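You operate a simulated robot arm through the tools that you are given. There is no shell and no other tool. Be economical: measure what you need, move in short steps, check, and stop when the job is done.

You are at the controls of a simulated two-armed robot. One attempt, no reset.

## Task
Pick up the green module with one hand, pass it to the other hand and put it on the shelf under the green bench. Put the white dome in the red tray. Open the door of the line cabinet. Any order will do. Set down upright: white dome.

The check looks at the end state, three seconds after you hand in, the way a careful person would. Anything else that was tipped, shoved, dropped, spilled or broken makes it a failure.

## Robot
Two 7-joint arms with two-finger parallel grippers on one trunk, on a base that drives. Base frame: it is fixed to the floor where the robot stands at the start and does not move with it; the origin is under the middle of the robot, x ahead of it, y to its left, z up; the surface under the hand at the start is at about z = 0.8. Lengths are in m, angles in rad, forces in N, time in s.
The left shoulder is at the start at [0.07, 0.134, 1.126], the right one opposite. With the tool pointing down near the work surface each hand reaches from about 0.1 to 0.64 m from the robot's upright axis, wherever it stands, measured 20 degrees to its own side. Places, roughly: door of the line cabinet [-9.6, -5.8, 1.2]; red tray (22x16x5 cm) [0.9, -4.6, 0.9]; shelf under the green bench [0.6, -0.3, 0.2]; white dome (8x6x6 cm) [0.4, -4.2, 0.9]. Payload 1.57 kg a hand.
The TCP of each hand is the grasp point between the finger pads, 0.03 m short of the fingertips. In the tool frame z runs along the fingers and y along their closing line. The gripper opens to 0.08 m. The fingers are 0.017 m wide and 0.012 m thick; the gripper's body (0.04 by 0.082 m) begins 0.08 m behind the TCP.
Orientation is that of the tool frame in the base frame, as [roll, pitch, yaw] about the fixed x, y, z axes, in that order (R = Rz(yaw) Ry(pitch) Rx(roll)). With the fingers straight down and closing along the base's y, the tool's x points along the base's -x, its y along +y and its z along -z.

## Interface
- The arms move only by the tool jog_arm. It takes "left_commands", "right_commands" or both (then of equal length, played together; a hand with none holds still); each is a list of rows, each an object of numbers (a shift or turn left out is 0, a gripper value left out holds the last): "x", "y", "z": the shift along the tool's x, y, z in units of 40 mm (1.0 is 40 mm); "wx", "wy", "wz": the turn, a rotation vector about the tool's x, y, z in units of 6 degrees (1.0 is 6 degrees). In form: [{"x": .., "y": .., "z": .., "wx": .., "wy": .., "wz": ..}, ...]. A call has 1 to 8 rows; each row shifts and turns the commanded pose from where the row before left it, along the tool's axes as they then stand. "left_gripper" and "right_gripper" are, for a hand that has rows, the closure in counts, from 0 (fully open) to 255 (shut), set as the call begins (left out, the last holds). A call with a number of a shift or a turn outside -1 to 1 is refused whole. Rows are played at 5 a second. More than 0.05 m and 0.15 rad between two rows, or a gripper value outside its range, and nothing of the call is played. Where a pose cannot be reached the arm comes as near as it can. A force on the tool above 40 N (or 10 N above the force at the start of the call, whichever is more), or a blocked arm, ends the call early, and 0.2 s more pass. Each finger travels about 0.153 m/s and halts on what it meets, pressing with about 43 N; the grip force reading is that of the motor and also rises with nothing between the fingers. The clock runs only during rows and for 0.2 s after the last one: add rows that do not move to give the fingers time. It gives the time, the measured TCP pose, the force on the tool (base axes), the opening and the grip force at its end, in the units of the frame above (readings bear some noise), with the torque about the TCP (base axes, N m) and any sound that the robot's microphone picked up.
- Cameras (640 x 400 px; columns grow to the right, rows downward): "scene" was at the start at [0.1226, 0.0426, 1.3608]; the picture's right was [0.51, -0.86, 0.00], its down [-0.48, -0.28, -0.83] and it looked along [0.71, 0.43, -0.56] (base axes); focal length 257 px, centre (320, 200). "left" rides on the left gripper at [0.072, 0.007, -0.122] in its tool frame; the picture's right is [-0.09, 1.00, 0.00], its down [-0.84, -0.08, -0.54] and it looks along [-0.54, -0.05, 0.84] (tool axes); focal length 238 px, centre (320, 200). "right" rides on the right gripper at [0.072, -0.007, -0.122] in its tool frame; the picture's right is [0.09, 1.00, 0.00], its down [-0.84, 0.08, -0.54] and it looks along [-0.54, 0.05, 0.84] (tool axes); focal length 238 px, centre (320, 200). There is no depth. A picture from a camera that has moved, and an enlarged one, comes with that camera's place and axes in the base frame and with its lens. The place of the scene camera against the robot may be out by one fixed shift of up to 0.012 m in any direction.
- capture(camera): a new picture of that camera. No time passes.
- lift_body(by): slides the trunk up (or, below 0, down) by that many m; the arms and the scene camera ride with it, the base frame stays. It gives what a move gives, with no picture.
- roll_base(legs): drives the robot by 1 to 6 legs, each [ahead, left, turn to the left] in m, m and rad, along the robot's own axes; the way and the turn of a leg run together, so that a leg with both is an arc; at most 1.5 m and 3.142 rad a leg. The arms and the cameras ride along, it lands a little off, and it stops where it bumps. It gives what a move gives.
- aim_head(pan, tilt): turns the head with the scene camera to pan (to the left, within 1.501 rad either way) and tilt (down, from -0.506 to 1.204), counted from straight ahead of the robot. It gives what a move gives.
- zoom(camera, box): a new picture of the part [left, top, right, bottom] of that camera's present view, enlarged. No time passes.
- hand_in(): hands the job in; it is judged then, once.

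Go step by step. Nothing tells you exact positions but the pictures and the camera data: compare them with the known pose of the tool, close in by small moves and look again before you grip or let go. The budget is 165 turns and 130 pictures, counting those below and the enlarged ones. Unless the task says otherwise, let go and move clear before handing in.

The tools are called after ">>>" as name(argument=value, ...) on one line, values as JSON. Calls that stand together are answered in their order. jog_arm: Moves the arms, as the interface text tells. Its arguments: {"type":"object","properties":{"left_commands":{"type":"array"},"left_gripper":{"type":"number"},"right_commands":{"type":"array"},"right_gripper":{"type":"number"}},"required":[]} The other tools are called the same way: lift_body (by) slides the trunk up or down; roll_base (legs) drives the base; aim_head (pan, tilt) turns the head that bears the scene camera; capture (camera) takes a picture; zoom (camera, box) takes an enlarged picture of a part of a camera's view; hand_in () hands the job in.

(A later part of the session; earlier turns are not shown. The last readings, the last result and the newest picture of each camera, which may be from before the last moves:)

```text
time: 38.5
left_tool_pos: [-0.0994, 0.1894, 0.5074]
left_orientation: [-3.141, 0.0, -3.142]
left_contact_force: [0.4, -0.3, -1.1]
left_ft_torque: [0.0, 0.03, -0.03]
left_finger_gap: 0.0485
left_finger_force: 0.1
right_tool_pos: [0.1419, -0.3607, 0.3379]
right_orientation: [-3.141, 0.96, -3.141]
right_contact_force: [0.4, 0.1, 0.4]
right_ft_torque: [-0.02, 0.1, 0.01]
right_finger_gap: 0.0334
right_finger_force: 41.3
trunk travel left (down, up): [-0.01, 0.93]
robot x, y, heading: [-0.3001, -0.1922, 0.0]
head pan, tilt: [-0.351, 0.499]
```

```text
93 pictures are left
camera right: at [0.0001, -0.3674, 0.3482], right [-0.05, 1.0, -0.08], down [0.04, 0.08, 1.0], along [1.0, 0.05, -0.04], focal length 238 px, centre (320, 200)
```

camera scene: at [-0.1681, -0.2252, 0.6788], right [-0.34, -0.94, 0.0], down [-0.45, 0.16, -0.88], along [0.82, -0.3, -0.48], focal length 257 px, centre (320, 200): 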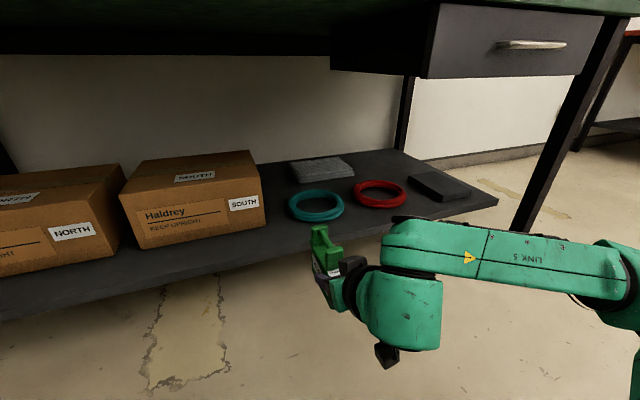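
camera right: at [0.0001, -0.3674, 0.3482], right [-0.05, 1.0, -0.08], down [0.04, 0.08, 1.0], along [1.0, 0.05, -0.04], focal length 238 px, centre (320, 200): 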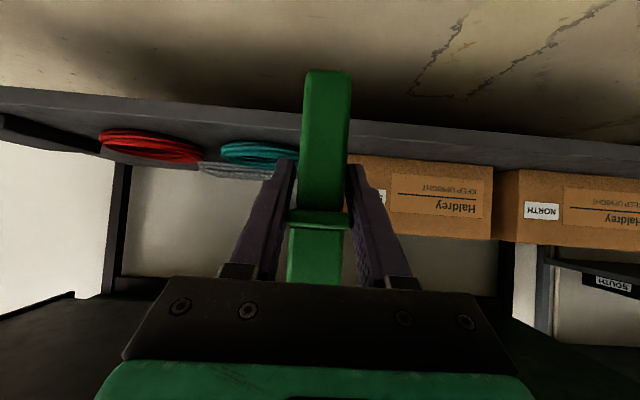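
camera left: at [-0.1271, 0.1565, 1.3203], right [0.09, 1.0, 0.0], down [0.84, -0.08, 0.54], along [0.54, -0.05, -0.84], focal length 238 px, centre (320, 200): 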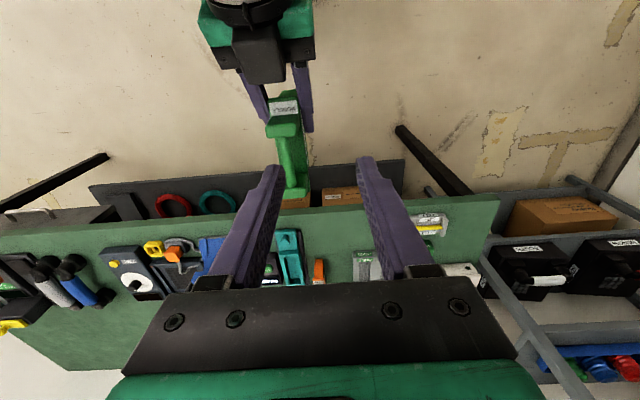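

I want the shelf's height more exactly before driving in; zooming on its front edge.

>>> zoom(camera="right", box=[60, 60, 300, 210])

>>> zoom(camera="scene", box=[240, 140, 480, 290])

```text
2.67 times, centred on (180, 135) of right
camera zoom: at [0.0001, -0.3674, 0.3482], right [-0.05, 1.0, -0.08], down [0.04, 0.08, 1.0], along [1.0, 0.05, -0.04], focal length 636 px, centre (693, 373)
```

zoom: 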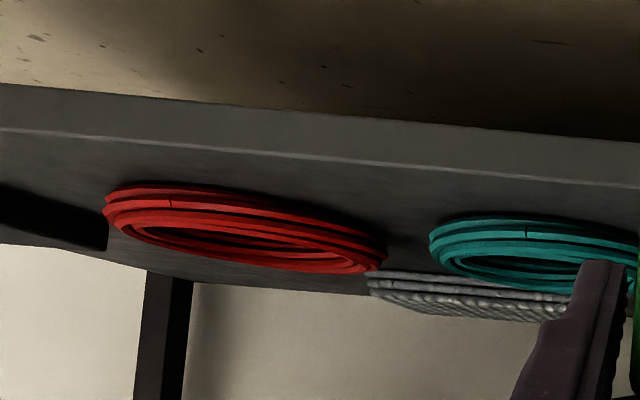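

```text
2.67 times, centred on (360, 215) of scene
camera zoom: at [-0.1681, -0.2252, 0.6788], right [-0.34, -0.94, 0.0], down [-0.45, 0.16, -0.88], along [0.82, -0.3, -0.48], focal length 685 px, centre (213, 160)
```

zoom: 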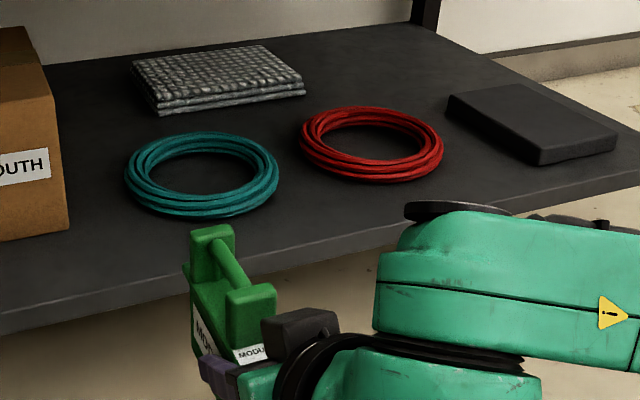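

Shelf top is at z≈0.22, front edge x≈0.387. Module bottom clears it by about 5 cm, so I'll drive 0.24 m ahead and check.

>>> roll_base(legs=[[0.24, 0.012, 0]])

>>> capture(camera="scene")

>>> capture(camera="right")

```text
time: 40.2
left_tool_pos: [0.1407, 0.2016, 0.5065]
left_orientation: [-3.141, -0.001, 3.14]
left_contact_force: [-0.4, -0.8, -0.6]
left_ft_torque: [-0.01, -0.02, 0.02]
left_finger_gap: 0.0486
left_finger_force: 0.1
right_tool_pos: [0.3817, -0.3504, 0.3371]
right_orientation: [-3.139, 0.96, 3.14]
right_contact_force: [0.4, -0.4, 0.5]
right_ft_torque: [0.06, 0.11, -0.03]
right_finger_gap: 0.0336
right_finger_force: 40.9
trunk travel left (down, up): [-0.01, 0.93]
robot x, y, heading: [-0.0594, -0.177, -0.001]
head pan, tilt: [-0.351, 0.499]
```

```text
90 pictures are left
camera scene: at [0.0717, -0.2137, 0.6788], right [-0.35, -0.94, 0.0], down [-0.45, 0.17, -0.88], along [0.82, -0.3, -0.48], focal length 257 px, centre (320, 200)
```

scene: 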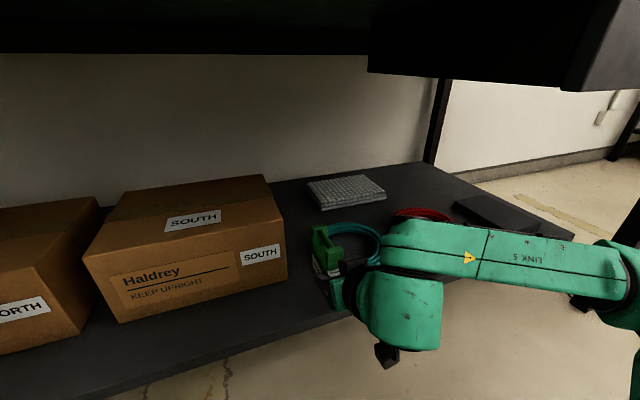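

```text
89 pictures are left
camera right: at [0.2396, -0.3563, 0.3482], right [-0.05, 1.0, -0.08], down [0.04, 0.08, 1.0], along [1.0, 0.05, -0.04], focal length 238 px, centre (320, 200)
```

right: 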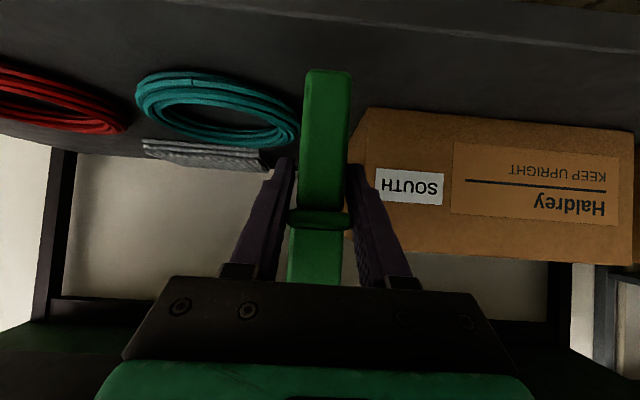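

The spot between box and ring is clear; I'll go in along the fingers to just above the shelf.

>>> jog_arm(right_commands=[{"z": 0.55, "y": 0.08}, {"z": 0.55, "y": 0.08}, {"z": 0.55, "y": 0.08}, {}])

>>> capture(camera="right")

>>> zoom(camera="scene", box=[220, 160, 460, 310])

```text
time: 41.2
left_tool_pos: [0.1419, 0.2022, 0.5075]
left_orientation: [-3.141, 0.0, 3.14]
left_contact_force: [-1.0, -0.1, 0.7]
left_ft_torque: [-0.02, -0.03, -0.02]
left_finger_gap: 0.0487
left_finger_force: 0.1
right_tool_pos: [0.4352, -0.3401, 0.2999]
right_orientation: [3.14, 0.961, 3.138]
right_contact_force: [-0.2, 0.0, 0.2]
right_ft_torque: [0.0, 0.1, 0.03]
right_finger_gap: 0.0337
right_finger_force: 41.6
trunk travel left (down, up): [-0.01, 0.93]
robot x, y, heading: [-0.0606, -0.183, -0.006]
head pan, tilt: [-0.351, 0.499]
```

```text
88 pictures are left
camera right: at [0.2936, -0.347, 0.3103], right [-0.05, 1.0, -0.08], down [0.04, 0.08, 1.0], along [1.0, 0.05, -0.04], focal length 238 px, centre (320, 200)
```

right: 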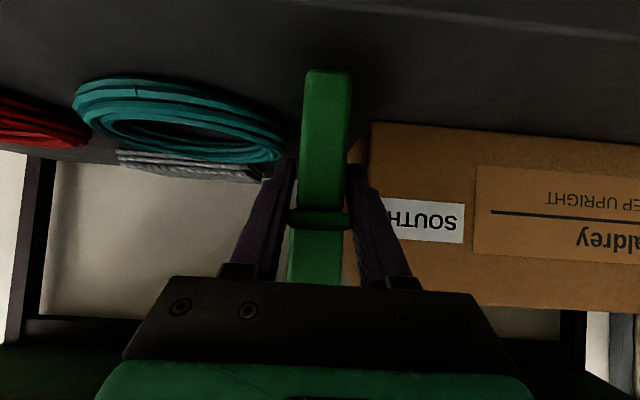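

```text
2.67 times, centred on (340, 235) of scene
camera zoom: at [0.0717, -0.2137, 0.6788], right [-0.35, -0.94, 0.0], down [-0.45, 0.17, -0.88], along [0.82, -0.3, -0.48], focal length 685 px, centre (267, 107)
```

zoom: 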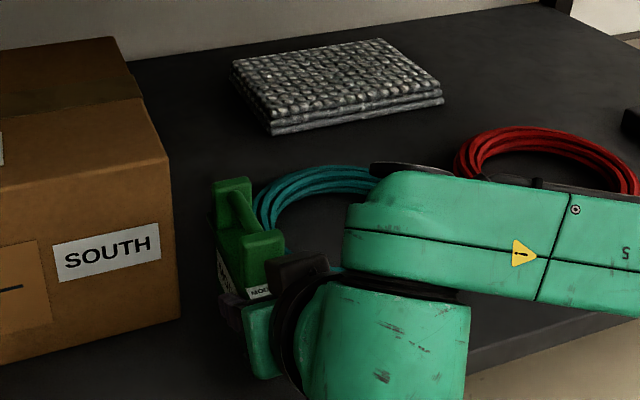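

Clear of box and ring. Lowering gently in 3–4 mm steps until it touches.

>>> jog_arm(right_commands=[{"z": 0.057, "x": 0.082}, {"z": 0.057, "x": 0.082}, {"z": 0.057, "x": 0.082}, {}])

>>> capture(camera="right")

```text
time: 42.2
left_tool_pos: [0.1411, 0.2032, 0.5072]
left_orientation: [-3.141, 0.0, 3.14]
left_contact_force: [-0.8, 0.0, -0.5]
left_ft_torque: [-0.02, -0.02, 0.02]
left_finger_gap: 0.0487
left_finger_force: 0.1
right_tool_pos: [0.4356, -0.3396, 0.2868]
right_orientation: [-3.141, 0.96, 3.139]
right_contact_force: [0.5, -0.1, -0.5]
right_ft_torque: [0.0, 0.09, 0.02]
right_finger_gap: 0.0335
right_finger_force: 42.1
trunk travel left (down, up): [-0.01, 0.93]
robot x, y, heading: [-0.0593, -0.1814, 0.001]
head pan, tilt: [-0.351, 0.499]
```

```text
86 pictures are left
camera right: at [0.2937, -0.3467, 0.2985], right [-0.05, 1.0, -0.08], down [0.04, 0.08, 1.0], along [1.0, 0.05, -0.04], focal length 238 px, centre (320, 200)
```

right: 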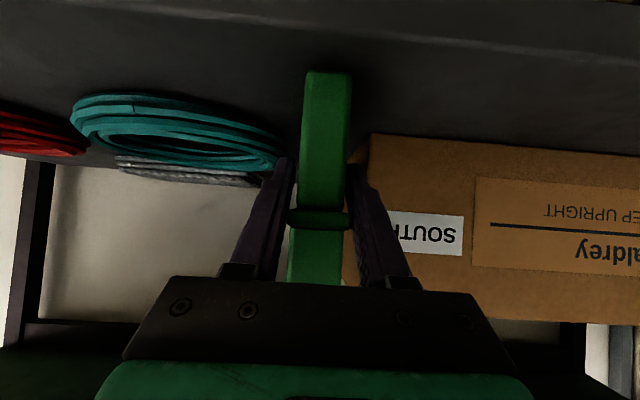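

No contact yet; continuing down.

>>> jog_arm(right_commands=[{"z": 0.04, "x": 0.058}, {"z": 0.04, "x": 0.058}, {}])

>>> jog_arm(right_commands=[{"z": 0.035, "x": 0.051}, {"z": 0.035, "x": 0.051}, {}])

```text
time: 43.0
left_tool_pos: [0.1403, 0.2027, 0.5085]
left_orientation: [3.14, 0.001, 3.141]
left_contact_force: [-0.9, -0.3, 0.7]
left_ft_torque: [0.0, -0.03, -0.01]
left_finger_gap: 0.0488
left_finger_force: 0.0
right_tool_pos: [0.4347, -0.3397, 0.2844]
right_orientation: [3.141, 0.967, 3.141]
right_contact_force: [0.3, 0.1, 9.3]
right_ft_torque: [0.13, -1.05, -0.05]
right_finger_gap: 0.0334
right_finger_force: 41.0
trunk travel left (down, up): [-0.01, 0.93]
robot x, y, heading: [-0.0594, -0.1752, -0.003]
head pan, tilt: [-0.351, 0.499]
```

```text
time: 43.8
left_tool_pos: [0.1408, 0.2027, 0.5068]
left_orientation: [-3.141, 0.001, 3.139]
left_contact_force: [0.7, 0.5, 1.2]
left_ft_torque: [0.0, 0.0, -0.01]
left_finger_gap: 0.0487
left_finger_force: 0.0
right_tool_pos: [0.4362, -0.3399, 0.2858]
right_orientation: [3.139, 0.981, 3.138]
right_contact_force: [-1.3, 0.3, 17.1]
right_ft_torque: [0.08, 0.51, 0.0]
right_finger_gap: 0.0336
right_finger_force: 41.7
trunk travel left (down, up): [-0.01, 0.93]
robot x, y, heading: [-0.0615, -0.1785, -0.001]
head pan, tilt: [-0.351, 0.499]
stopped in row 3 (right hand): the force on the tool passed its limit at 40 N (the readings are from after the stop); the commanded pose is now the measured one
```

The module rests on the shelf (17 N). Easing off 1 mm and opening.

>>> jog_arm(right_commands=[{"z": -0.014, "x": -0.02}, {}])

>>> jog_arm(right_commands=[{}, {}, {}], right_gripper=40)

>>> capture(camera="right")

```text
time: 44.4
left_tool_pos: [0.1405, 0.203, 0.5073]
left_orientation: [-3.14, 0.003, 3.139]
left_contact_force: [0.2, -0.2, -0.9]
left_ft_torque: [-0.02, -0.01, 0.03]
left_finger_gap: 0.0485
left_finger_force: 0.0
right_tool_pos: [0.4367, -0.34, 0.2838]
right_orientation: [-3.141, 0.976, 3.139]
right_contact_force: [7.6, 2.2, 17.9]
right_ft_torque: [0.21, 0.0, -0.07]
right_finger_gap: 0.0336
right_finger_force: 41.2
trunk travel left (down, up): [-0.01, 0.93]
robot x, y, heading: [-0.0658, -0.1824, -0.005]
head pan, tilt: [-0.351, 0.499]
```

```text
time: 45.2
left_tool_pos: [0.1407, 0.2019, 0.507]
left_orientation: [3.141, 0.0, 3.139]
left_contact_force: [0.5, -0.8, -0.2]
left_ft_torque: [0.03, -0.02, -0.01]
left_finger_gap: 0.0485
left_finger_force: 0.1
right_tool_pos: [0.4367, -0.3397, 0.2805]
right_orientation: [3.14, 0.967, 3.139]
right_contact_force: [0.4, -0.7, -0.2]
right_ft_torque: [0.02, 0.0, 0.0]
right_finger_gap: 0.0673
right_finger_force: 0.1
trunk travel left (down, up): [-0.01, 0.93]
robot x, y, heading: [-0.0599, -0.1789, -0.005]
head pan, tilt: [-0.351, 0.499]
```

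```text
85 pictures are left
camera right: at [0.2947, -0.347, 0.2907], right [-0.05, 1.0, -0.08], down [0.03, 0.08, 1.0], along [1.0, 0.05, -0.03], focal length 238 px, centre (320, 200)
```

right: 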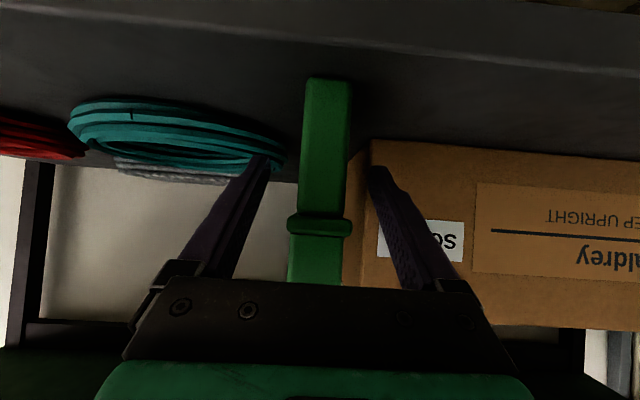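

The module stands on its own. Retracting along the fingers.

>>> jog_arm(right_commands=[{"z": -0.8}, {"z": -0.9}, {"z": -0.9}, {"z": -0.9}])

>>> capture(camera="right")

>>> roll_base(legs=[[-0.6, 0, 0]])

>>> capture(camera="scene")

```text
time: 46.2
left_tool_pos: [0.1412, 0.2011, 0.5076]
left_orientation: [-3.141, 0.0, 3.139]
left_contact_force: [-0.8, 0.4, 0.4]
left_ft_torque: [0.01, 0.01, 0.01]
left_finger_gap: 0.0486
left_finger_force: 0.1
right_tool_pos: [0.37, -0.3407, 0.3265]
right_orientation: [3.14, 0.971, 3.136]
right_contact_force: [0.3, 0.7, 0.1]
right_ft_torque: [0.0, -0.04, 0.03]
right_finger_gap: 0.0673
right_finger_force: 0.1
right hand out of reach, approached as far as the arm can: row 3, 4
trunk travel left (down, up): [-0.01, 0.93]
robot x, y, heading: [-0.0638, -0.1763, 0.001]
head pan, tilt: [-0.351, 0.499]
```

```text
84 pictures are left
camera right: at [0.2292, -0.3467, 0.3362], right [-0.05, 1.0, -0.08], down [0.03, 0.08, 1.0], along [1.0, 0.05, -0.03], focal length 238 px, centre (320, 200)
```

right: 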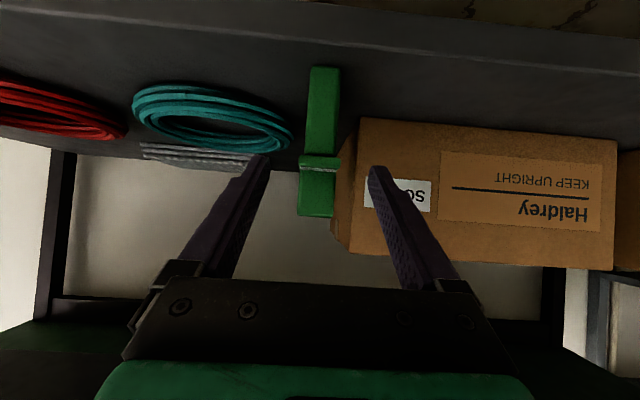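

```text
time: 49.6
left_tool_pos: [-0.4611, 0.203, 0.5071]
left_orientation: [-3.141, 0.0, 3.138]
left_contact_force: [1.0, -0.3, 0.2]
left_ft_torque: [0.0, 0.02, 0.02]
left_finger_gap: 0.0488
left_finger_force: 0.1
right_tool_pos: [-0.2317, -0.3388, 0.3257]
right_orientation: [3.139, 0.971, 3.138]
right_contact_force: [0.4, 0.2, -0.7]
right_ft_torque: [0.01, -0.01, -0.02]
right_finger_gap: 0.0675
right_finger_force: 0.1
trunk travel left (down, up): [-0.01, 0.93]
robot x, y, heading: [-0.6637, -0.1795, -0.004]
head pan, tilt: [-0.351, 0.499]
```

```text
83 pictures are left
camera scene: at [-0.5312, -0.2121, 0.6789], right [-0.35, -0.94, 0.0], down [-0.45, 0.17, -0.88], along [0.82, -0.3, -0.48], focal length 257 px, centre (320, 200)
```

scene: 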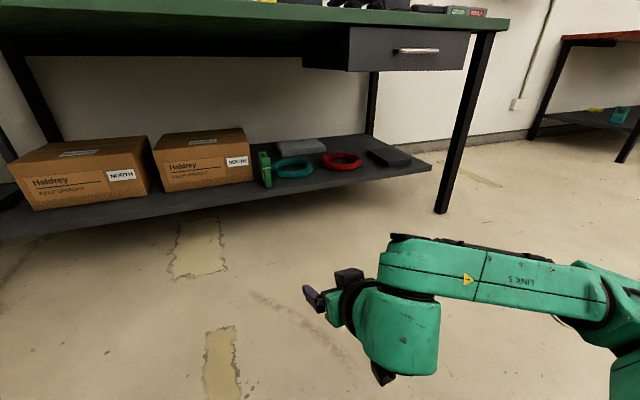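

The module stands on the shelf, undisturbed surroundings. Next: raise the trunk, turn the right hand back down and travel to the red bench.

>>> lift_body(by=0.4)

>>> lift_body(by=0.29)

>>> jog_arm(right_commands=[{"wy": 1}, {"wy": 1}, {"wy": 1}, {"wy": 1}, {"wy": 1}, {"wy": 1}, {"wy": 1}, {"wy": 1}])

>>> jog_arm(right_commands=[{"wy": 1}, {"wy": 0.25}, {"y": -0.9, "x": 0.6}, {"y": -0.9, "x": 0.6}, {"y": -0.9, "x": 0.6}, {"x": 0.9}, {"x": 0.9}, {"x": 0.9}])

>>> aim_head(pan=-1.5, tilt=0.3)

>>> capture(camera="scene")

```text
time: 53.5
left_tool_pos: [-0.4607, 0.2027, 0.9078]
left_orientation: [-3.141, 0.0, 3.14]
left_contact_force: [0.0, 0.0, 0.5]
left_ft_torque: [0.0, 0.01, -0.01]
left_finger_gap: 0.0486
left_finger_force: 0.1
right_tool_pos: [-0.2325, -0.338, 0.7267]
right_orientation: [3.14, 0.968, 3.139]
right_contact_force: [0.0, -0.1, 0.1]
right_ft_torque: [-0.01, 0.02, 0.02]
right_finger_gap: 0.0676
right_finger_force: 0.0
trunk travel left (down, up): [-0.41, 0.53]
robot x, y, heading: [-0.6627, -0.1758, -0.004]
head pan, tilt: [-0.351, 0.499]
```

```text
time: 56.4
left_tool_pos: [-0.4617, 0.2022, 1.1968]
left_orientation: [3.141, 0.0, 3.139]
left_contact_force: [-0.2, 0.2, -0.9]
left_ft_torque: [0.02, 0.04, -0.04]
left_finger_gap: 0.0485
left_finger_force: 0.1
right_tool_pos: [-0.2323, -0.3376, 1.0176]
right_orientation: [3.141, 0.97, 3.138]
right_contact_force: [-0.6, 0.6, -1.0]
right_ft_torque: [0.0, -0.03, 0.0]
right_finger_gap: 0.0677
right_finger_force: 0.1
trunk travel left (down, up): [-0.7, 0.24]
robot x, y, heading: [-0.6624, -0.1787, -0.002]
head pan, tilt: [-0.351, 0.499]
```

```text
time: 58.2
left_tool_pos: [-0.4606, 0.203, 1.1969]
left_orientation: [3.141, 0.0, 3.138]
left_contact_force: [0.5, 0.6, -0.3]
left_ft_torque: [0.01, 0.02, -0.01]
left_finger_gap: 0.0488
left_finger_force: 0.0
right_tool_pos: [-0.2314, -0.3374, 1.0169]
right_orientation: [3.14, 0.13, 3.138]
right_contact_force: [0.3, -0.4, -0.1]
right_ft_torque: [-0.01, 0.0, 0.01]
right_finger_gap: 0.0674
right_finger_force: 0.1
trunk travel left (down, up): [-0.7, 0.24]
robot x, y, heading: [-0.6609, -0.1779, -0.005]
head pan, tilt: [-0.351, 0.499]
```

```text
time: 60.0
left_tool_pos: [-0.464, 0.2041, 1.1979]
left_orientation: [-3.141, 0.002, 3.137]
left_contact_force: [-0.8, 0.2, 0.1]
left_ft_torque: [-0.04, -0.04, 0.0]
left_finger_gap: 0.0488
left_finger_force: 0.0
right_tool_pos: [-0.4149, -0.4444, 1.0174]
right_orientation: [-3.141, 0.003, 3.138]
right_contact_force: [-0.8, -0.1, 0.0]
right_ft_torque: [-0.01, -0.05, 0.01]
right_finger_gap: 0.0675
right_finger_force: 0.0
trunk travel left (down, up): [-0.7, 0.24]
robot x, y, heading: [-0.6614, -0.1782, -0.007]
head pan, tilt: [-0.351, 0.499]
```

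```text
time: 61.4
left_tool_pos: [-0.4614, 0.204, 1.1967]
left_orientation: [3.141, -0.001, 3.137]
left_contact_force: [-0.9, -0.8, -0.3]
left_ft_torque: [0.03, -0.01, -0.01]
left_finger_gap: 0.0487
left_finger_force: 0.0
right_tool_pos: [-0.4118, -0.4453, 1.0156]
right_orientation: [-3.141, 0.002, 3.139]
right_contact_force: [-0.1, 0.1, -0.1]
right_ft_torque: [0.0, -0.01, 0.0]
right_finger_gap: 0.0675
right_finger_force: 0.1
trunk travel left (down, up): [-0.7, 0.24]
robot x, y, heading: [-0.6648, -0.1804, -0.002]
head pan, tilt: [-1.499, 0.3]
```

```text
82 pictures are left
camera scene: at [-0.6099, -0.2737, 1.3873], right [-1.0, -0.07, 0.0], down [-0.02, 0.3, -0.96], along [0.07, -0.95, -0.3], focal length 257 px, centre (320, 200)
```

scene: 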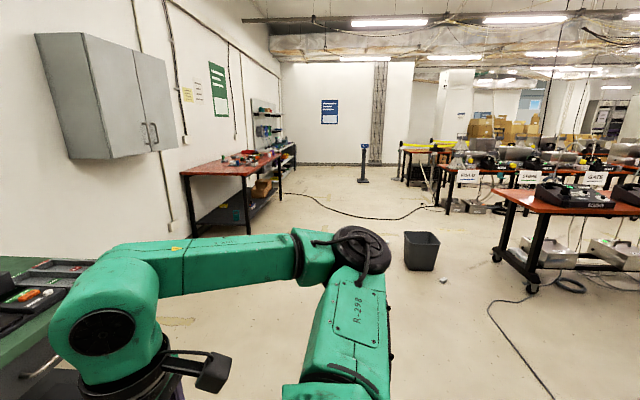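

The way along the bench front is clear (bin at about [-1.4, -2.5]). I'll slide right toward the red bench and look again.

>>> roll_base(legs=[[0.12, -1.4, 0], [0, -1.4, 0]])

>>> aim_head(pan=-0.9, tilt=0.4)

>>> capture(camera="scene")

```text
time: 75.0
left_tool_pos: [-0.3479, -2.6147, 1.1972]
left_orientation: [3.141, -0.001, -3.139]
left_contact_force: [0.4, 0.6, 0.4]
left_ft_torque: [0.03, -0.04, -0.01]
left_finger_gap: 0.0484
left_finger_force: 0.1
right_tool_pos: [-0.293, -3.262, 1.0165]
right_orientation: [3.142, 0.002, -3.138]
right_contact_force: [0.5, -0.2, 0.5]
right_ft_torque: [-0.03, 0.02, 0.02]
right_finger_gap: 0.0676
right_finger_force: 0.2
trunk travel left (down, up): [-0.7, 0.24]
robot x, y, heading: [-0.5472, -2.9964, 0.003]
head pan, tilt: [-1.499, 0.3]
```

```text
time: 76.0
left_tool_pos: [-0.3475, -2.6138, 1.196]
left_orientation: [3.141, 0.0, -3.139]
left_contact_force: [0.0, -0.8, 0.1]
left_ft_torque: [-0.02, 0.01, 0.03]
left_finger_gap: 0.0484
left_finger_force: 0.0
right_tool_pos: [-0.2928, -3.2621, 1.0155]
right_orientation: [3.14, 0.002, -3.138]
right_contact_force: [-0.2, 0.0, -0.3]
right_ft_torque: [-0.02, -0.01, -0.02]
right_finger_gap: 0.0674
right_finger_force: 0.0
trunk travel left (down, up): [-0.7, 0.24]
robot x, y, heading: [-0.5467, -2.9944, 0.003]
head pan, tilt: [-0.901, 0.4]
```

```text
81 pictures are left
camera scene: at [-0.442, -3.0715, 1.3781], right [-0.78, -0.62, 0.0], down [-0.24, 0.3, -0.92], along [0.57, -0.72, -0.39], focal length 257 px, centre (320, 200)
```

scene: 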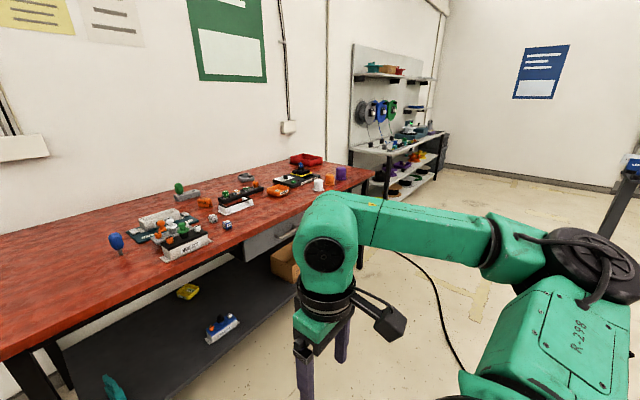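

I see the red tray at the far back and a white dome beside purple/orange items. Moving closer to y≈-4.0.

>>> roll_base(legs=[[0, -1.0, 0]])

>>> aim_head(pan=-0.35, tilt=0.45)

>>> capture(camera="scene")

>>> zoom(camera="scene", box=[220, 120, 480, 280])

```text
time: 81.2
left_tool_pos: [-0.3445, -3.6106, 1.1965]
left_orientation: [-3.141, 0.0, -3.142]
left_contact_force: [1.1, 0.1, -0.3]
left_ft_torque: [-0.02, 0.03, 0.0]
left_finger_gap: 0.0488
left_finger_force: 0.1
right_tool_pos: [-0.2943, -4.2583, 1.0164]
right_orientation: [-3.14, 0.001, 3.14]
right_contact_force: [0.6, -0.2, -0.2]
right_ft_torque: [0.03, 0.01, -0.01]
right_finger_gap: 0.0674
right_finger_force: 0.3
trunk travel left (down, up): [-0.7, 0.24]
robot x, y, heading: [-0.5462, -3.991, 0.001]
head pan, tilt: [-0.901, 0.4]
```

```text
time: 82.1
left_tool_pos: [-0.3445, -3.6109, 1.1962]
left_orientation: [3.141, 0.0, 3.139]
left_contact_force: [0.1, -0.2, -0.5]
left_ft_torque: [-0.03, 0.02, 0.01]
left_finger_gap: 0.0486
left_finger_force: 0.1
right_tool_pos: [-0.2942, -4.259, 1.0167]
right_orientation: [3.141, 0.002, 3.139]
right_contact_force: [-0.2, -0.7, 0.2]
right_ft_torque: [-0.02, -0.04, -0.01]
right_finger_gap: 0.0674
right_finger_force: 0.1
trunk travel left (down, up): [-0.7, 0.24]
robot x, y, heading: [-0.5433, -3.9915, 0.0]
head pan, tilt: [-0.351, 0.45]
```

```text
80 pictures are left
camera scene: at [-0.4127, -4.0263, 1.3734], right [-0.35, -0.94, 0.0], down [-0.41, 0.15, -0.9], along [0.84, -0.31, -0.44], focal length 257 px, centre (320, 200)
```

scene: 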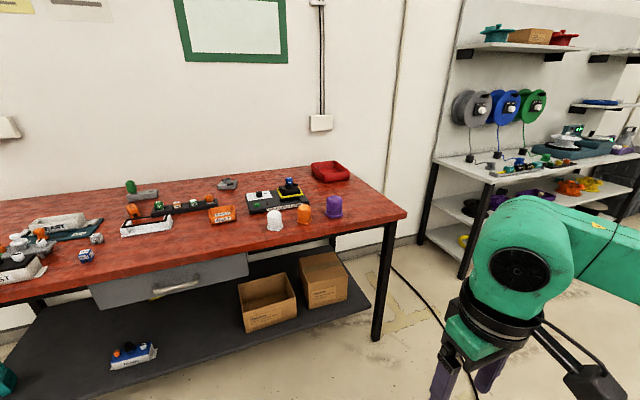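

```text
2.46 times, centred on (350, 200) of scene
camera zoom: at [-0.4127, -4.0263, 1.3734], right [-0.35, -0.94, 0.0], down [-0.41, 0.15, -0.9], along [0.84, -0.31, -0.44], focal length 632 px, centre (246, 200)
```

zoom: 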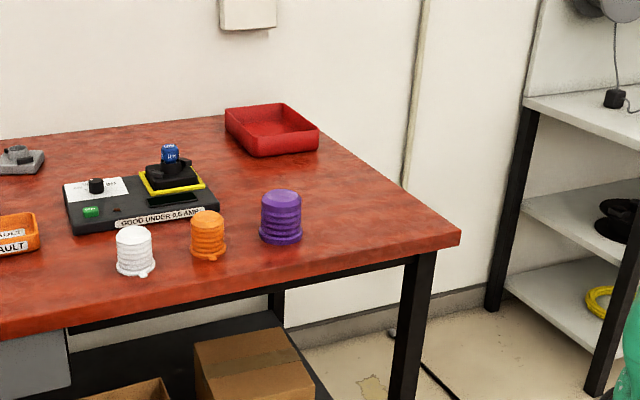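

White dome at about [0.41, -4.15], red tray centred about [0.81, -4.53] near the bench's far end (y≈-4.66), bench front edge x≈0.30. I'll drive up to the dome.

>>> roll_base(legs=[[0.54, 0, 0]])

>>> jog_arm(right_commands=[{"x": -0.6, "y": 0.7}, {"x": -0.6, "y": 0.7}, {"x": -0.6, "y": 0.7}], right_gripper=0)

>>> capture(camera="right")

>>> capture(camera="scene")

```text
time: 85.3
left_tool_pos: [0.1944, -3.6089, 1.1973]
left_orientation: [-3.141, 0.0, -3.138]
left_contact_force: [0.2, 0.5, 0.0]
left_ft_torque: [0.01, -0.01, -0.01]
left_finger_gap: 0.0487
left_finger_force: 0.0
right_tool_pos: [0.2478, -4.2568, 1.0179]
right_orientation: [-3.141, 0.001, -3.137]
right_contact_force: [0.8, 1.2, -0.7]
right_ft_torque: [0.01, -0.02, -0.02]
right_finger_gap: 0.0673
right_finger_force: 0.1
trunk travel left (down, up): [-0.7, 0.24]
robot x, y, heading: [-0.0076, -3.9923, 0.007]
head pan, tilt: [-0.351, 0.45]
```

```text
time: 86.1
left_tool_pos: [0.1958, -3.6063, 1.197]
left_orientation: [-3.139, 0.001, -3.138]
left_contact_force: [0.6, 0.1, -0.4]
left_ft_torque: [-0.01, 0.01, -0.02]
left_finger_gap: 0.0488
left_finger_force: 0.1
right_tool_pos: [0.3202, -4.1702, 1.0171]
right_orientation: [-3.141, 0.002, -3.138]
right_contact_force: [-0.8, -0.1, -0.7]
right_ft_torque: [-0.02, 0.01, 0.0]
right_finger_gap: 0.08
right_finger_force: 0.1
trunk travel left (down, up): [-0.7, 0.24]
robot x, y, heading: [-0.004, -3.9899, 0.005]
head pan, tilt: [-0.351, 0.45]
```

```text
78 pictures are left
camera right: at [0.2476, -4.1769, 1.1386], right [-0.09, 1.0, 0.0], down [0.84, 0.08, 0.54], along [0.54, 0.05, -0.84], focal length 238 px, centre (320, 200)
```

right: 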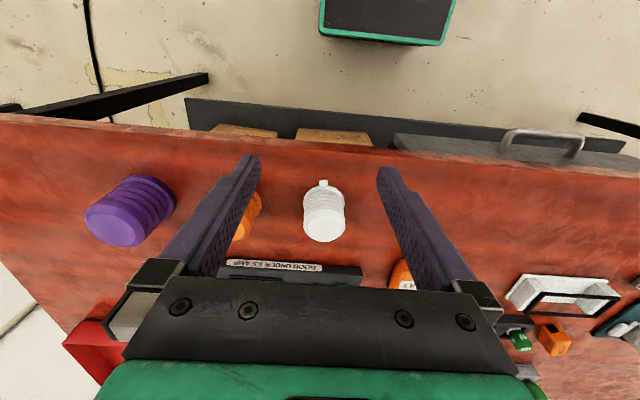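

```text
77 pictures are left
camera scene: at [0.1295, -4.0231, 1.3734], right [-0.34, -0.94, 0.0], down [-0.41, 0.15, -0.9], along [0.85, -0.31, -0.44], focal length 257 px, centre (320, 200)
```

scene: 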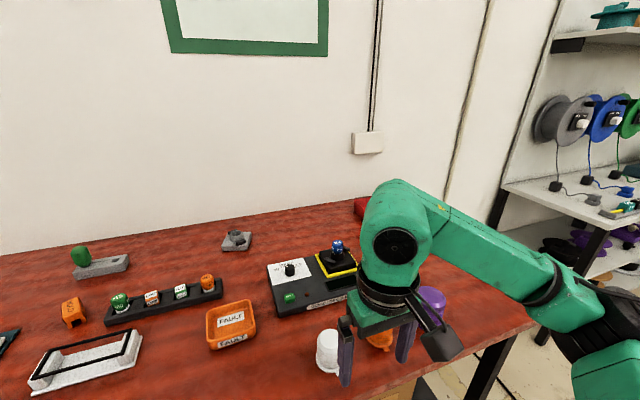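

Triangulating, the dome is about [0.441, -4.154], top z≈0.905, bench top z≈0.845, tab on its front side. I'll move above it and look again.

>>> jog_arm(right_commands=[{"x": -0.75, "y": 0.1}, {"x": -0.75, "y": 0.1}, {"x": -0.75, "y": 0.1}, {"x": -0.75, "y": 0.1}, {"z": 0.5}])

>>> capture(camera="right")

>>> zoom(camera="scene", box=[260, 240, 500, 390])

```text
time: 87.3
left_tool_pos: [0.1939, -3.6089, 1.1985]
left_orientation: [3.141, 0.0, -3.138]
left_contact_force: [0.6, -0.2, 0.1]
left_ft_torque: [0.04, -0.01, 0.0]
left_finger_gap: 0.0485
left_finger_force: 0.0
right_tool_pos: [0.4394, -4.1559, 0.9969]
right_orientation: [3.141, 0.0, -3.138]
right_contact_force: [-1.3, -0.7, -0.4]
right_ft_torque: [0.01, 0.0, 0.01]
right_finger_gap: 0.0802
right_finger_force: 0.0
trunk travel left (down, up): [-0.7, 0.24]
robot x, y, heading: [-0.0045, -3.9926, 0.004]
head pan, tilt: [-0.351, 0.45]
```

```text
76 pictures are left
camera right: at [0.3677, -4.1638, 1.1183], right [-0.1, 1.0, 0.0], down [0.84, 0.08, 0.54], along [0.54, 0.05, -0.84], focal length 238 px, centre (320, 200)
```

right: 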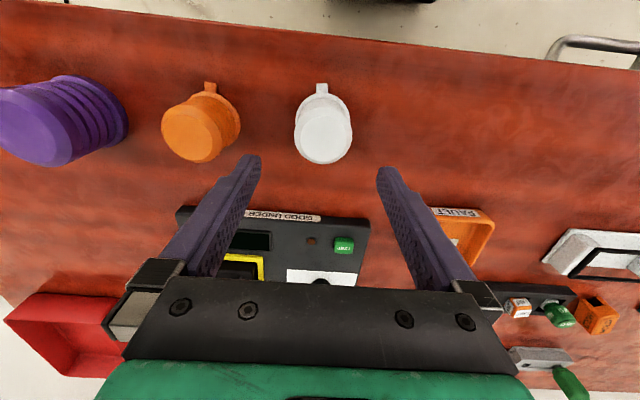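

```text
2.67 times, centred on (380, 315) of scene
camera zoom: at [0.1286, -4.0256, 1.3734], right [-0.34, -0.94, 0.0], down [-0.41, 0.15, -0.9], along [0.85, -0.31, -0.44], focal length 685 px, centre (160, -107)
```

zoom: 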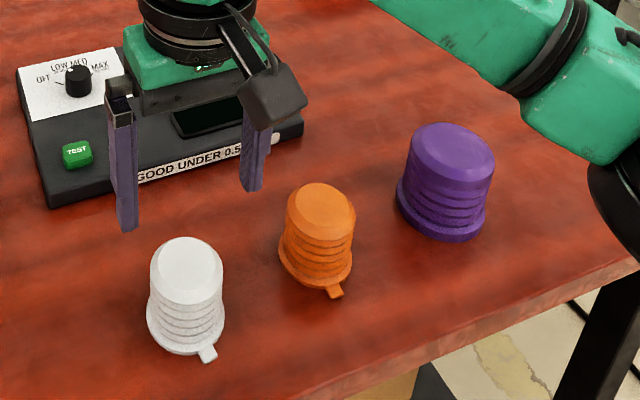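

The estimate holds (dome [0.437, -4.157], top 0.908). Going down with open fingers.

>>> jog_arm(right_commands=[{"z": 0.6}, {"z": 0.6}, {"z": 0.5}, {"z": 0.3}, {}])

>>> capture(camera="right")

>>> zoom(camera="scene", box=[260, 240, 500, 390])

```text
time: 88.5
left_tool_pos: [0.1943, -3.6084, 1.1977]
left_orientation: [-3.141, 0.0, -3.14]
left_contact_force: [0.1, 0.3, -0.1]
left_ft_torque: [0.02, -0.02, 0.05]
left_finger_gap: 0.0488
left_finger_force: 0.1
right_tool_pos: [0.4409, -4.1552, 0.9169]
right_orientation: [3.14, 0.001, -3.136]
right_contact_force: [-0.6, 0.0, 0.9]
right_ft_torque: [-0.01, 0.02, 0.01]
right_finger_gap: 0.08
right_finger_force: 0.1
trunk travel left (down, up): [-0.7, 0.24]
robot x, y, heading: [-0.0046, -3.9928, 0.009]
head pan, tilt: [-0.351, 0.45]
```

```text
74 pictures are left
camera right: at [0.3686, -4.1631, 1.0379], right [-0.1, 1.0, 0.0], down [0.84, 0.08, 0.54], along [0.54, 0.05, -0.84], focal length 238 px, centre (320, 200)
```

right: 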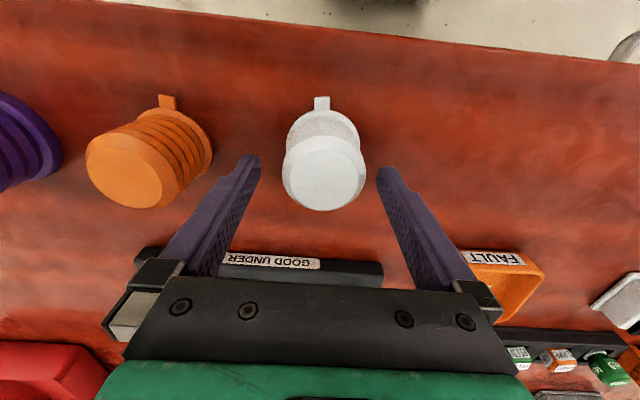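

```text
2.67 times, centred on (380, 315) of scene
camera zoom: at [0.1289, -4.025, 1.3734], right [-0.34, -0.94, 0.0], down [-0.41, 0.15, -0.9], along [0.85, -0.31, -0.44], focal length 685 px, centre (160, -107)
```

zoom: 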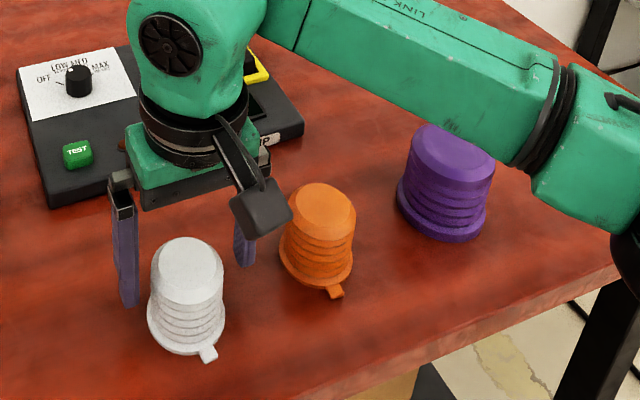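

Aligned within a few mm. Last bit down, then close.

>>> jog_arm(right_commands=[{"z": 0.35, "y": 0.08}, {"z": 0.3}, {}])

>>> capture(camera="right")

```text
time: 89.3
left_tool_pos: [0.1957, -3.6074, 1.1977]
left_orientation: [3.14, -0.001, -3.139]
left_contact_force: [0.7, 0.4, -0.2]
left_ft_torque: [0.01, 0.04, 0.0]
left_finger_gap: 0.0485
left_finger_force: 0.1
right_tool_pos: [0.4409, -4.1533, 0.8903]
right_orientation: [-3.141, 0.003, -3.138]
right_contact_force: [1.4, 0.9, 0.3]
right_ft_torque: [0.0, 0.01, 0.01]
right_finger_gap: 0.0801
right_finger_force: 0.1
trunk travel left (down, up): [-0.7, 0.24]
robot x, y, heading: [-0.0032, -3.9933, 0.004]
head pan, tilt: [-0.351, 0.45]
```

```text
72 pictures are left
camera right: at [0.3685, -4.1598, 1.0121], right [-0.1, 1.0, 0.0], down [0.84, 0.08, 0.54], along [0.54, 0.05, -0.84], focal length 238 px, centre (320, 200)
```

right: 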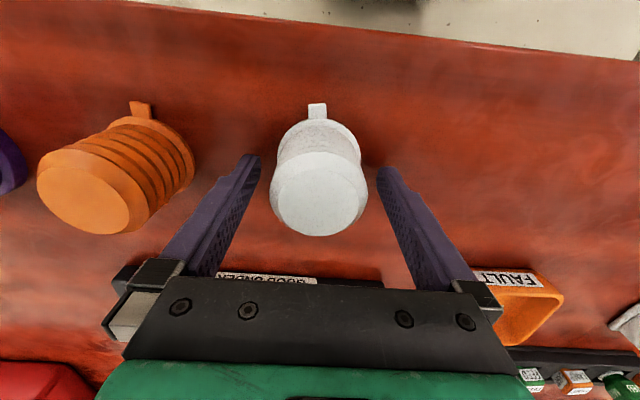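

Centred. Closing the right gripper.

>>> jog_arm(right_commands=[{}, {}, {}], right_gripper=255)

>>> jog_arm(right_commands=[{"z": -0.3}, {"z": -0.7}, {"z": -1}, {"z": -1}, {"z": -1}])

>>> capture(camera="right")

>>> capture(camera="scene")

```text
time: 90.1
left_tool_pos: [0.1953, -3.6086, 1.1966]
left_orientation: [-3.141, 0.0, -3.139]
left_contact_force: [-0.1, 0.3, -0.7]
left_ft_torque: [0.02, -0.01, -0.02]
left_finger_gap: 0.0488
left_finger_force: 0.0
right_tool_pos: [0.4409, -4.1534, 0.8907]
right_orientation: [-3.141, 0.001, -3.14]
right_contact_force: [-0.4, 0.0, 0.7]
right_ft_torque: [0.02, 0.0, 0.01]
right_finger_gap: 0.0516
right_finger_force: 42.8
trunk travel left (down, up): [-0.7, 0.24]
robot x, y, heading: [-0.0025, -3.9907, 0.002]
head pan, tilt: [-0.351, 0.45]
```

```text
time: 91.3
left_tool_pos: [0.1951, -3.6088, 1.1964]
left_orientation: [-3.141, 0.001, -3.138]
left_contact_force: [-0.7, 0.4, -0.3]
left_ft_torque: [-0.03, -0.01, 0.0]
left_finger_gap: 0.0486
left_finger_force: 0.1
right_tool_pos: [0.4403, -4.1504, 1.0517]
right_orientation: [3.141, 0.002, -3.137]
right_contact_force: [-0.9, 0.3, 0.3]
right_ft_torque: [-0.02, 0.01, 0.02]
right_finger_gap: 0.0
right_finger_force: 21.6
trunk travel left (down, up): [-0.7, 0.24]
robot x, y, heading: [-0.0015, -3.993, 0.001]
head pan, tilt: [-0.351, 0.45]
```

```text
71 pictures are left
camera right: at [0.3672, -4.1583, 1.1733], right [-0.1, 1.0, 0.0], down [0.84, 0.08, 0.54], along [0.54, 0.05, -0.84], focal length 238 px, centre (320, 200)
```

right: 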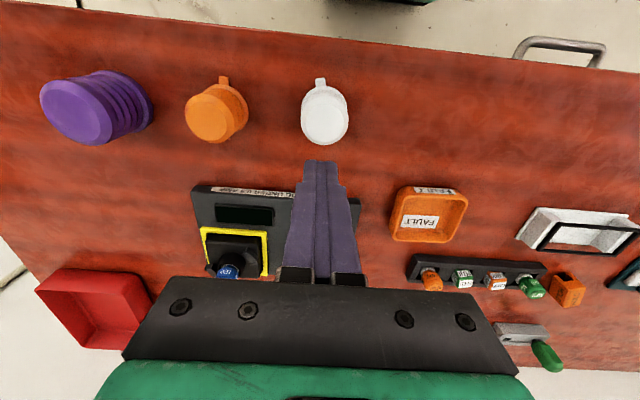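

```text
70 pictures are left
camera scene: at [0.1284, -4.0242, 1.3734], right [-0.34, -0.94, 0.0], down [-0.41, 0.15, -0.9], along [0.85, -0.31, -0.43], focal length 257 px, centre (320, 200)
```

scene: 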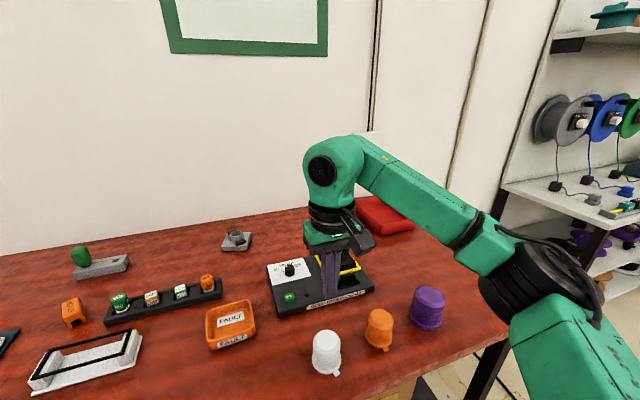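

The dome slipped out of the grip but still stands; I was about 9 mm too far in x. Re-measuring before a second try.

>>> zoom(camera="scene", box=[280, 300, 440, 400])

>>> zoom(camera="right", box=[240, 50, 400, 150])

```text
4.00 times, centred on (360, 350) of scene
camera zoom: at [0.1284, -4.0242, 1.3734], right [-0.34, -0.94, 0.0], down [-0.41, 0.15, -0.9], along [0.85, -0.31, -0.43], focal length 1027 px, centre (160, -400)
```

zoom: 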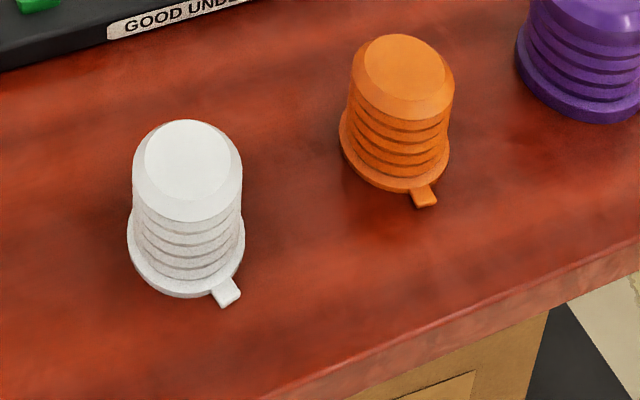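

```text
4.00 times, centred on (320, 100) of right
camera zoom: at [0.3672, -4.1583, 1.1733], right [-0.1, 1.0, 0.0], down [0.84, 0.08, 0.54], along [0.54, 0.05, -0.84], focal length 953 px, centre (320, 600)
```

zoom: 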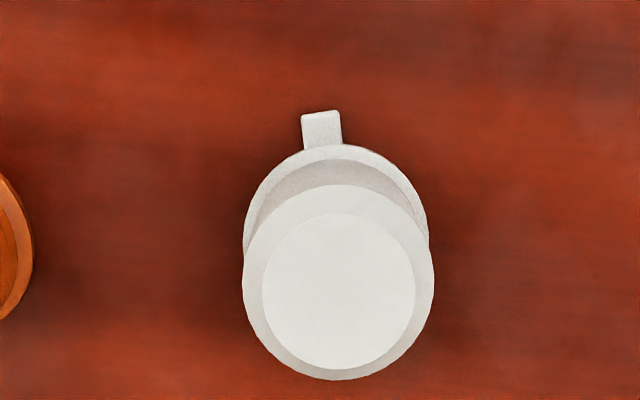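

Checking against the finger axis in the image, the dome sat roughly 1 cm nearer than the fingers. I'll reopen, shift 8 mm back, come down again and compare closely.

>>> jog_arm(right_commands=[{"x": 0.2, "y": 0.08}, {}, {"z": 0.9}, {"z": 0.9}, {"z": 0.9}, {"z": 0.9}, {}], right_gripper=0)

>>> zoom(camera="right", box=[220, 100, 420, 225])

>>> zoom(camera="scene", box=[280, 300, 440, 400])

```text
time: 92.9
left_tool_pos: [0.1957, -3.6089, 1.1967]
left_orientation: [-3.142, -0.001, -3.138]
left_contact_force: [0.6, 0.5, -0.3]
left_ft_torque: [0.0, 0.03, 0.03]
left_finger_gap: 0.0487
left_finger_force: 0.1
right_tool_pos: [0.4315, -4.1482, 0.907]
right_orientation: [3.141, 0.002, -3.138]
right_contact_force: [0.8, -0.2, -0.4]
right_ft_torque: [0.02, 0.01, 0.0]
right_finger_gap: 0.0798
right_finger_force: 0.1
trunk travel left (down, up): [-0.7, 0.24]
robot x, y, heading: [-0.0035, -3.9919, 0.004]
head pan, tilt: [-0.351, 0.45]
```

```text
3.20 times, centred on (320, 162) of right
camera zoom: at [0.3599, -4.1558, 1.0282], right [-0.1, 1.0, 0.0], down [0.84, 0.08, 0.54], along [0.54, 0.05, -0.84], focal length 763 px, centre (320, 320)
```

zoom: 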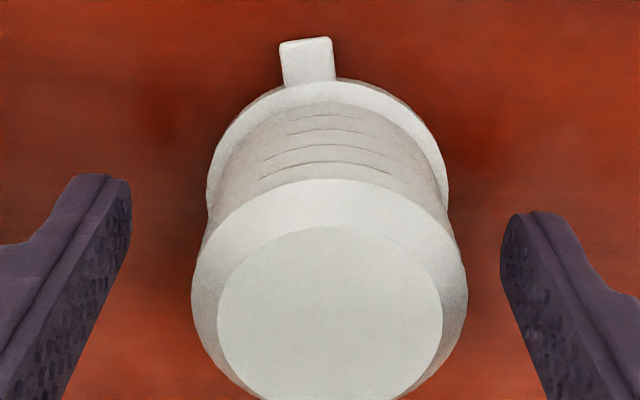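

```text
4.00 times, centred on (360, 350) of scene
camera zoom: at [0.1287, -4.0247, 1.3734], right [-0.34, -0.94, 0.0], down [-0.41, 0.15, -0.9], along [0.85, -0.31, -0.44], focal length 1027 px, centre (160, -400)
```

zoom: 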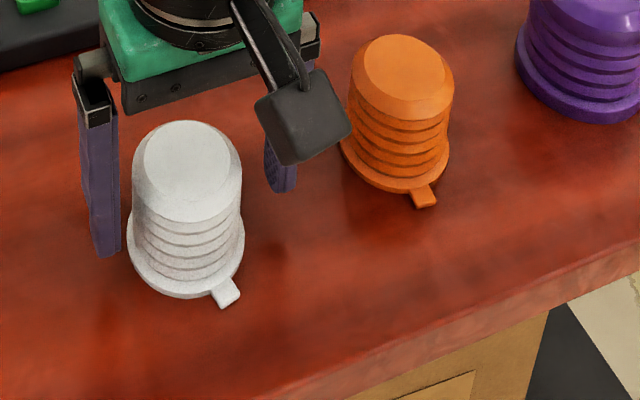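

Now the dome axis is within ~3 mm of the finger axis. Small correction, down 20 mm, grip and lift just a little.

>>> jog_arm(right_commands=[{"x": -0.08, "y": 0.06, "z": 0.2}, {"z": 0.32}, {}])

>>> zoom(camera="right", box=[220, 100, 420, 225])

>>> jog_arm(right_commands=[{}, {}, {}, {}], right_gripper=255)

>>> zoom(camera="right", box=[220, 100, 420, 225])

```text
time: 93.7
left_tool_pos: [0.1954, -3.6083, 1.1971]
left_orientation: [3.141, 0.0, -3.138]
left_contact_force: [0.1, -0.4, 0.2]
left_ft_torque: [0.0, 0.01, 0.01]
left_finger_gap: 0.0487
left_finger_force: 0.1
right_tool_pos: [0.4349, -4.1458, 0.8861]
right_orientation: [-3.141, 0.002, -3.137]
right_contact_force: [-0.1, 0.9, -0.2]
right_ft_torque: [0.0, 0.0, 0.02]
right_finger_gap: 0.08
right_finger_force: 0.0
trunk travel left (down, up): [-0.7, 0.24]
robot x, y, heading: [-0.0045, -3.9918, 0.003]
head pan, tilt: [-0.351, 0.45]
```

```text
3.20 times, centred on (320, 162) of right
camera zoom: at [0.3638, -4.1537, 1.0072], right [-0.1, 1.0, 0.0], down [0.84, 0.08, 0.54], along [0.54, 0.05, -0.84], focal length 763 px, centre (320, 320)
```

zoom: 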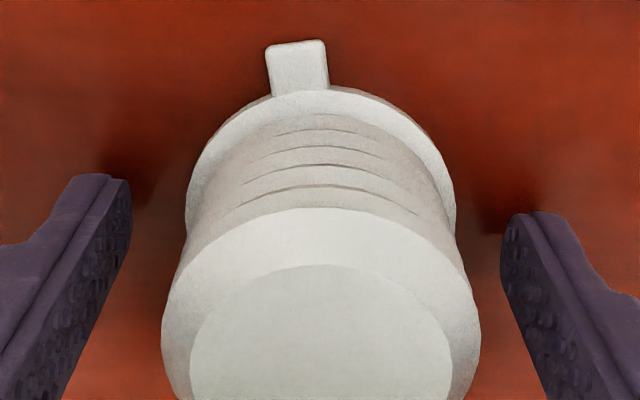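

```text
time: 94.7
left_tool_pos: [0.1941, -3.6097, 1.1969]
left_orientation: [3.142, 0.0, -3.135]
left_contact_force: [0.2, 0.3, 1.0]
left_ft_torque: [0.0, 0.04, 0.0]
left_finger_gap: 0.0486
left_finger_force: 0.2
right_tool_pos: [0.4353, -4.1474, 0.8847]
right_orientation: [3.141, 0.002, -3.14]
right_contact_force: [0.0, -0.4, 0.6]
right_ft_torque: [-0.01, -0.03, 0.01]
right_finger_gap: 0.0514
right_finger_force: 42.8
trunk travel left (down, up): [-0.7, 0.24]
robot x, y, heading: [-0.0025, -3.9894, 0.006]
head pan, tilt: [-0.351, 0.45]
```

```text
3.20 times, centred on (320, 162) of right
camera zoom: at [0.3639, -4.1538, 1.0073], right [-0.1, 1.0, 0.0], down [0.84, 0.08, 0.54], along [0.54, 0.05, -0.84], focal length 763 px, centre (320, 320)
```

zoom: 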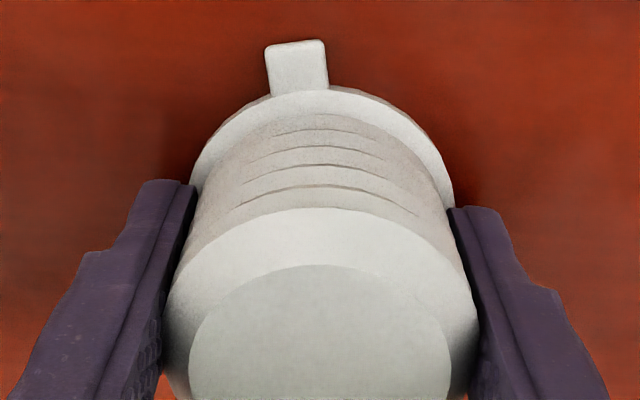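

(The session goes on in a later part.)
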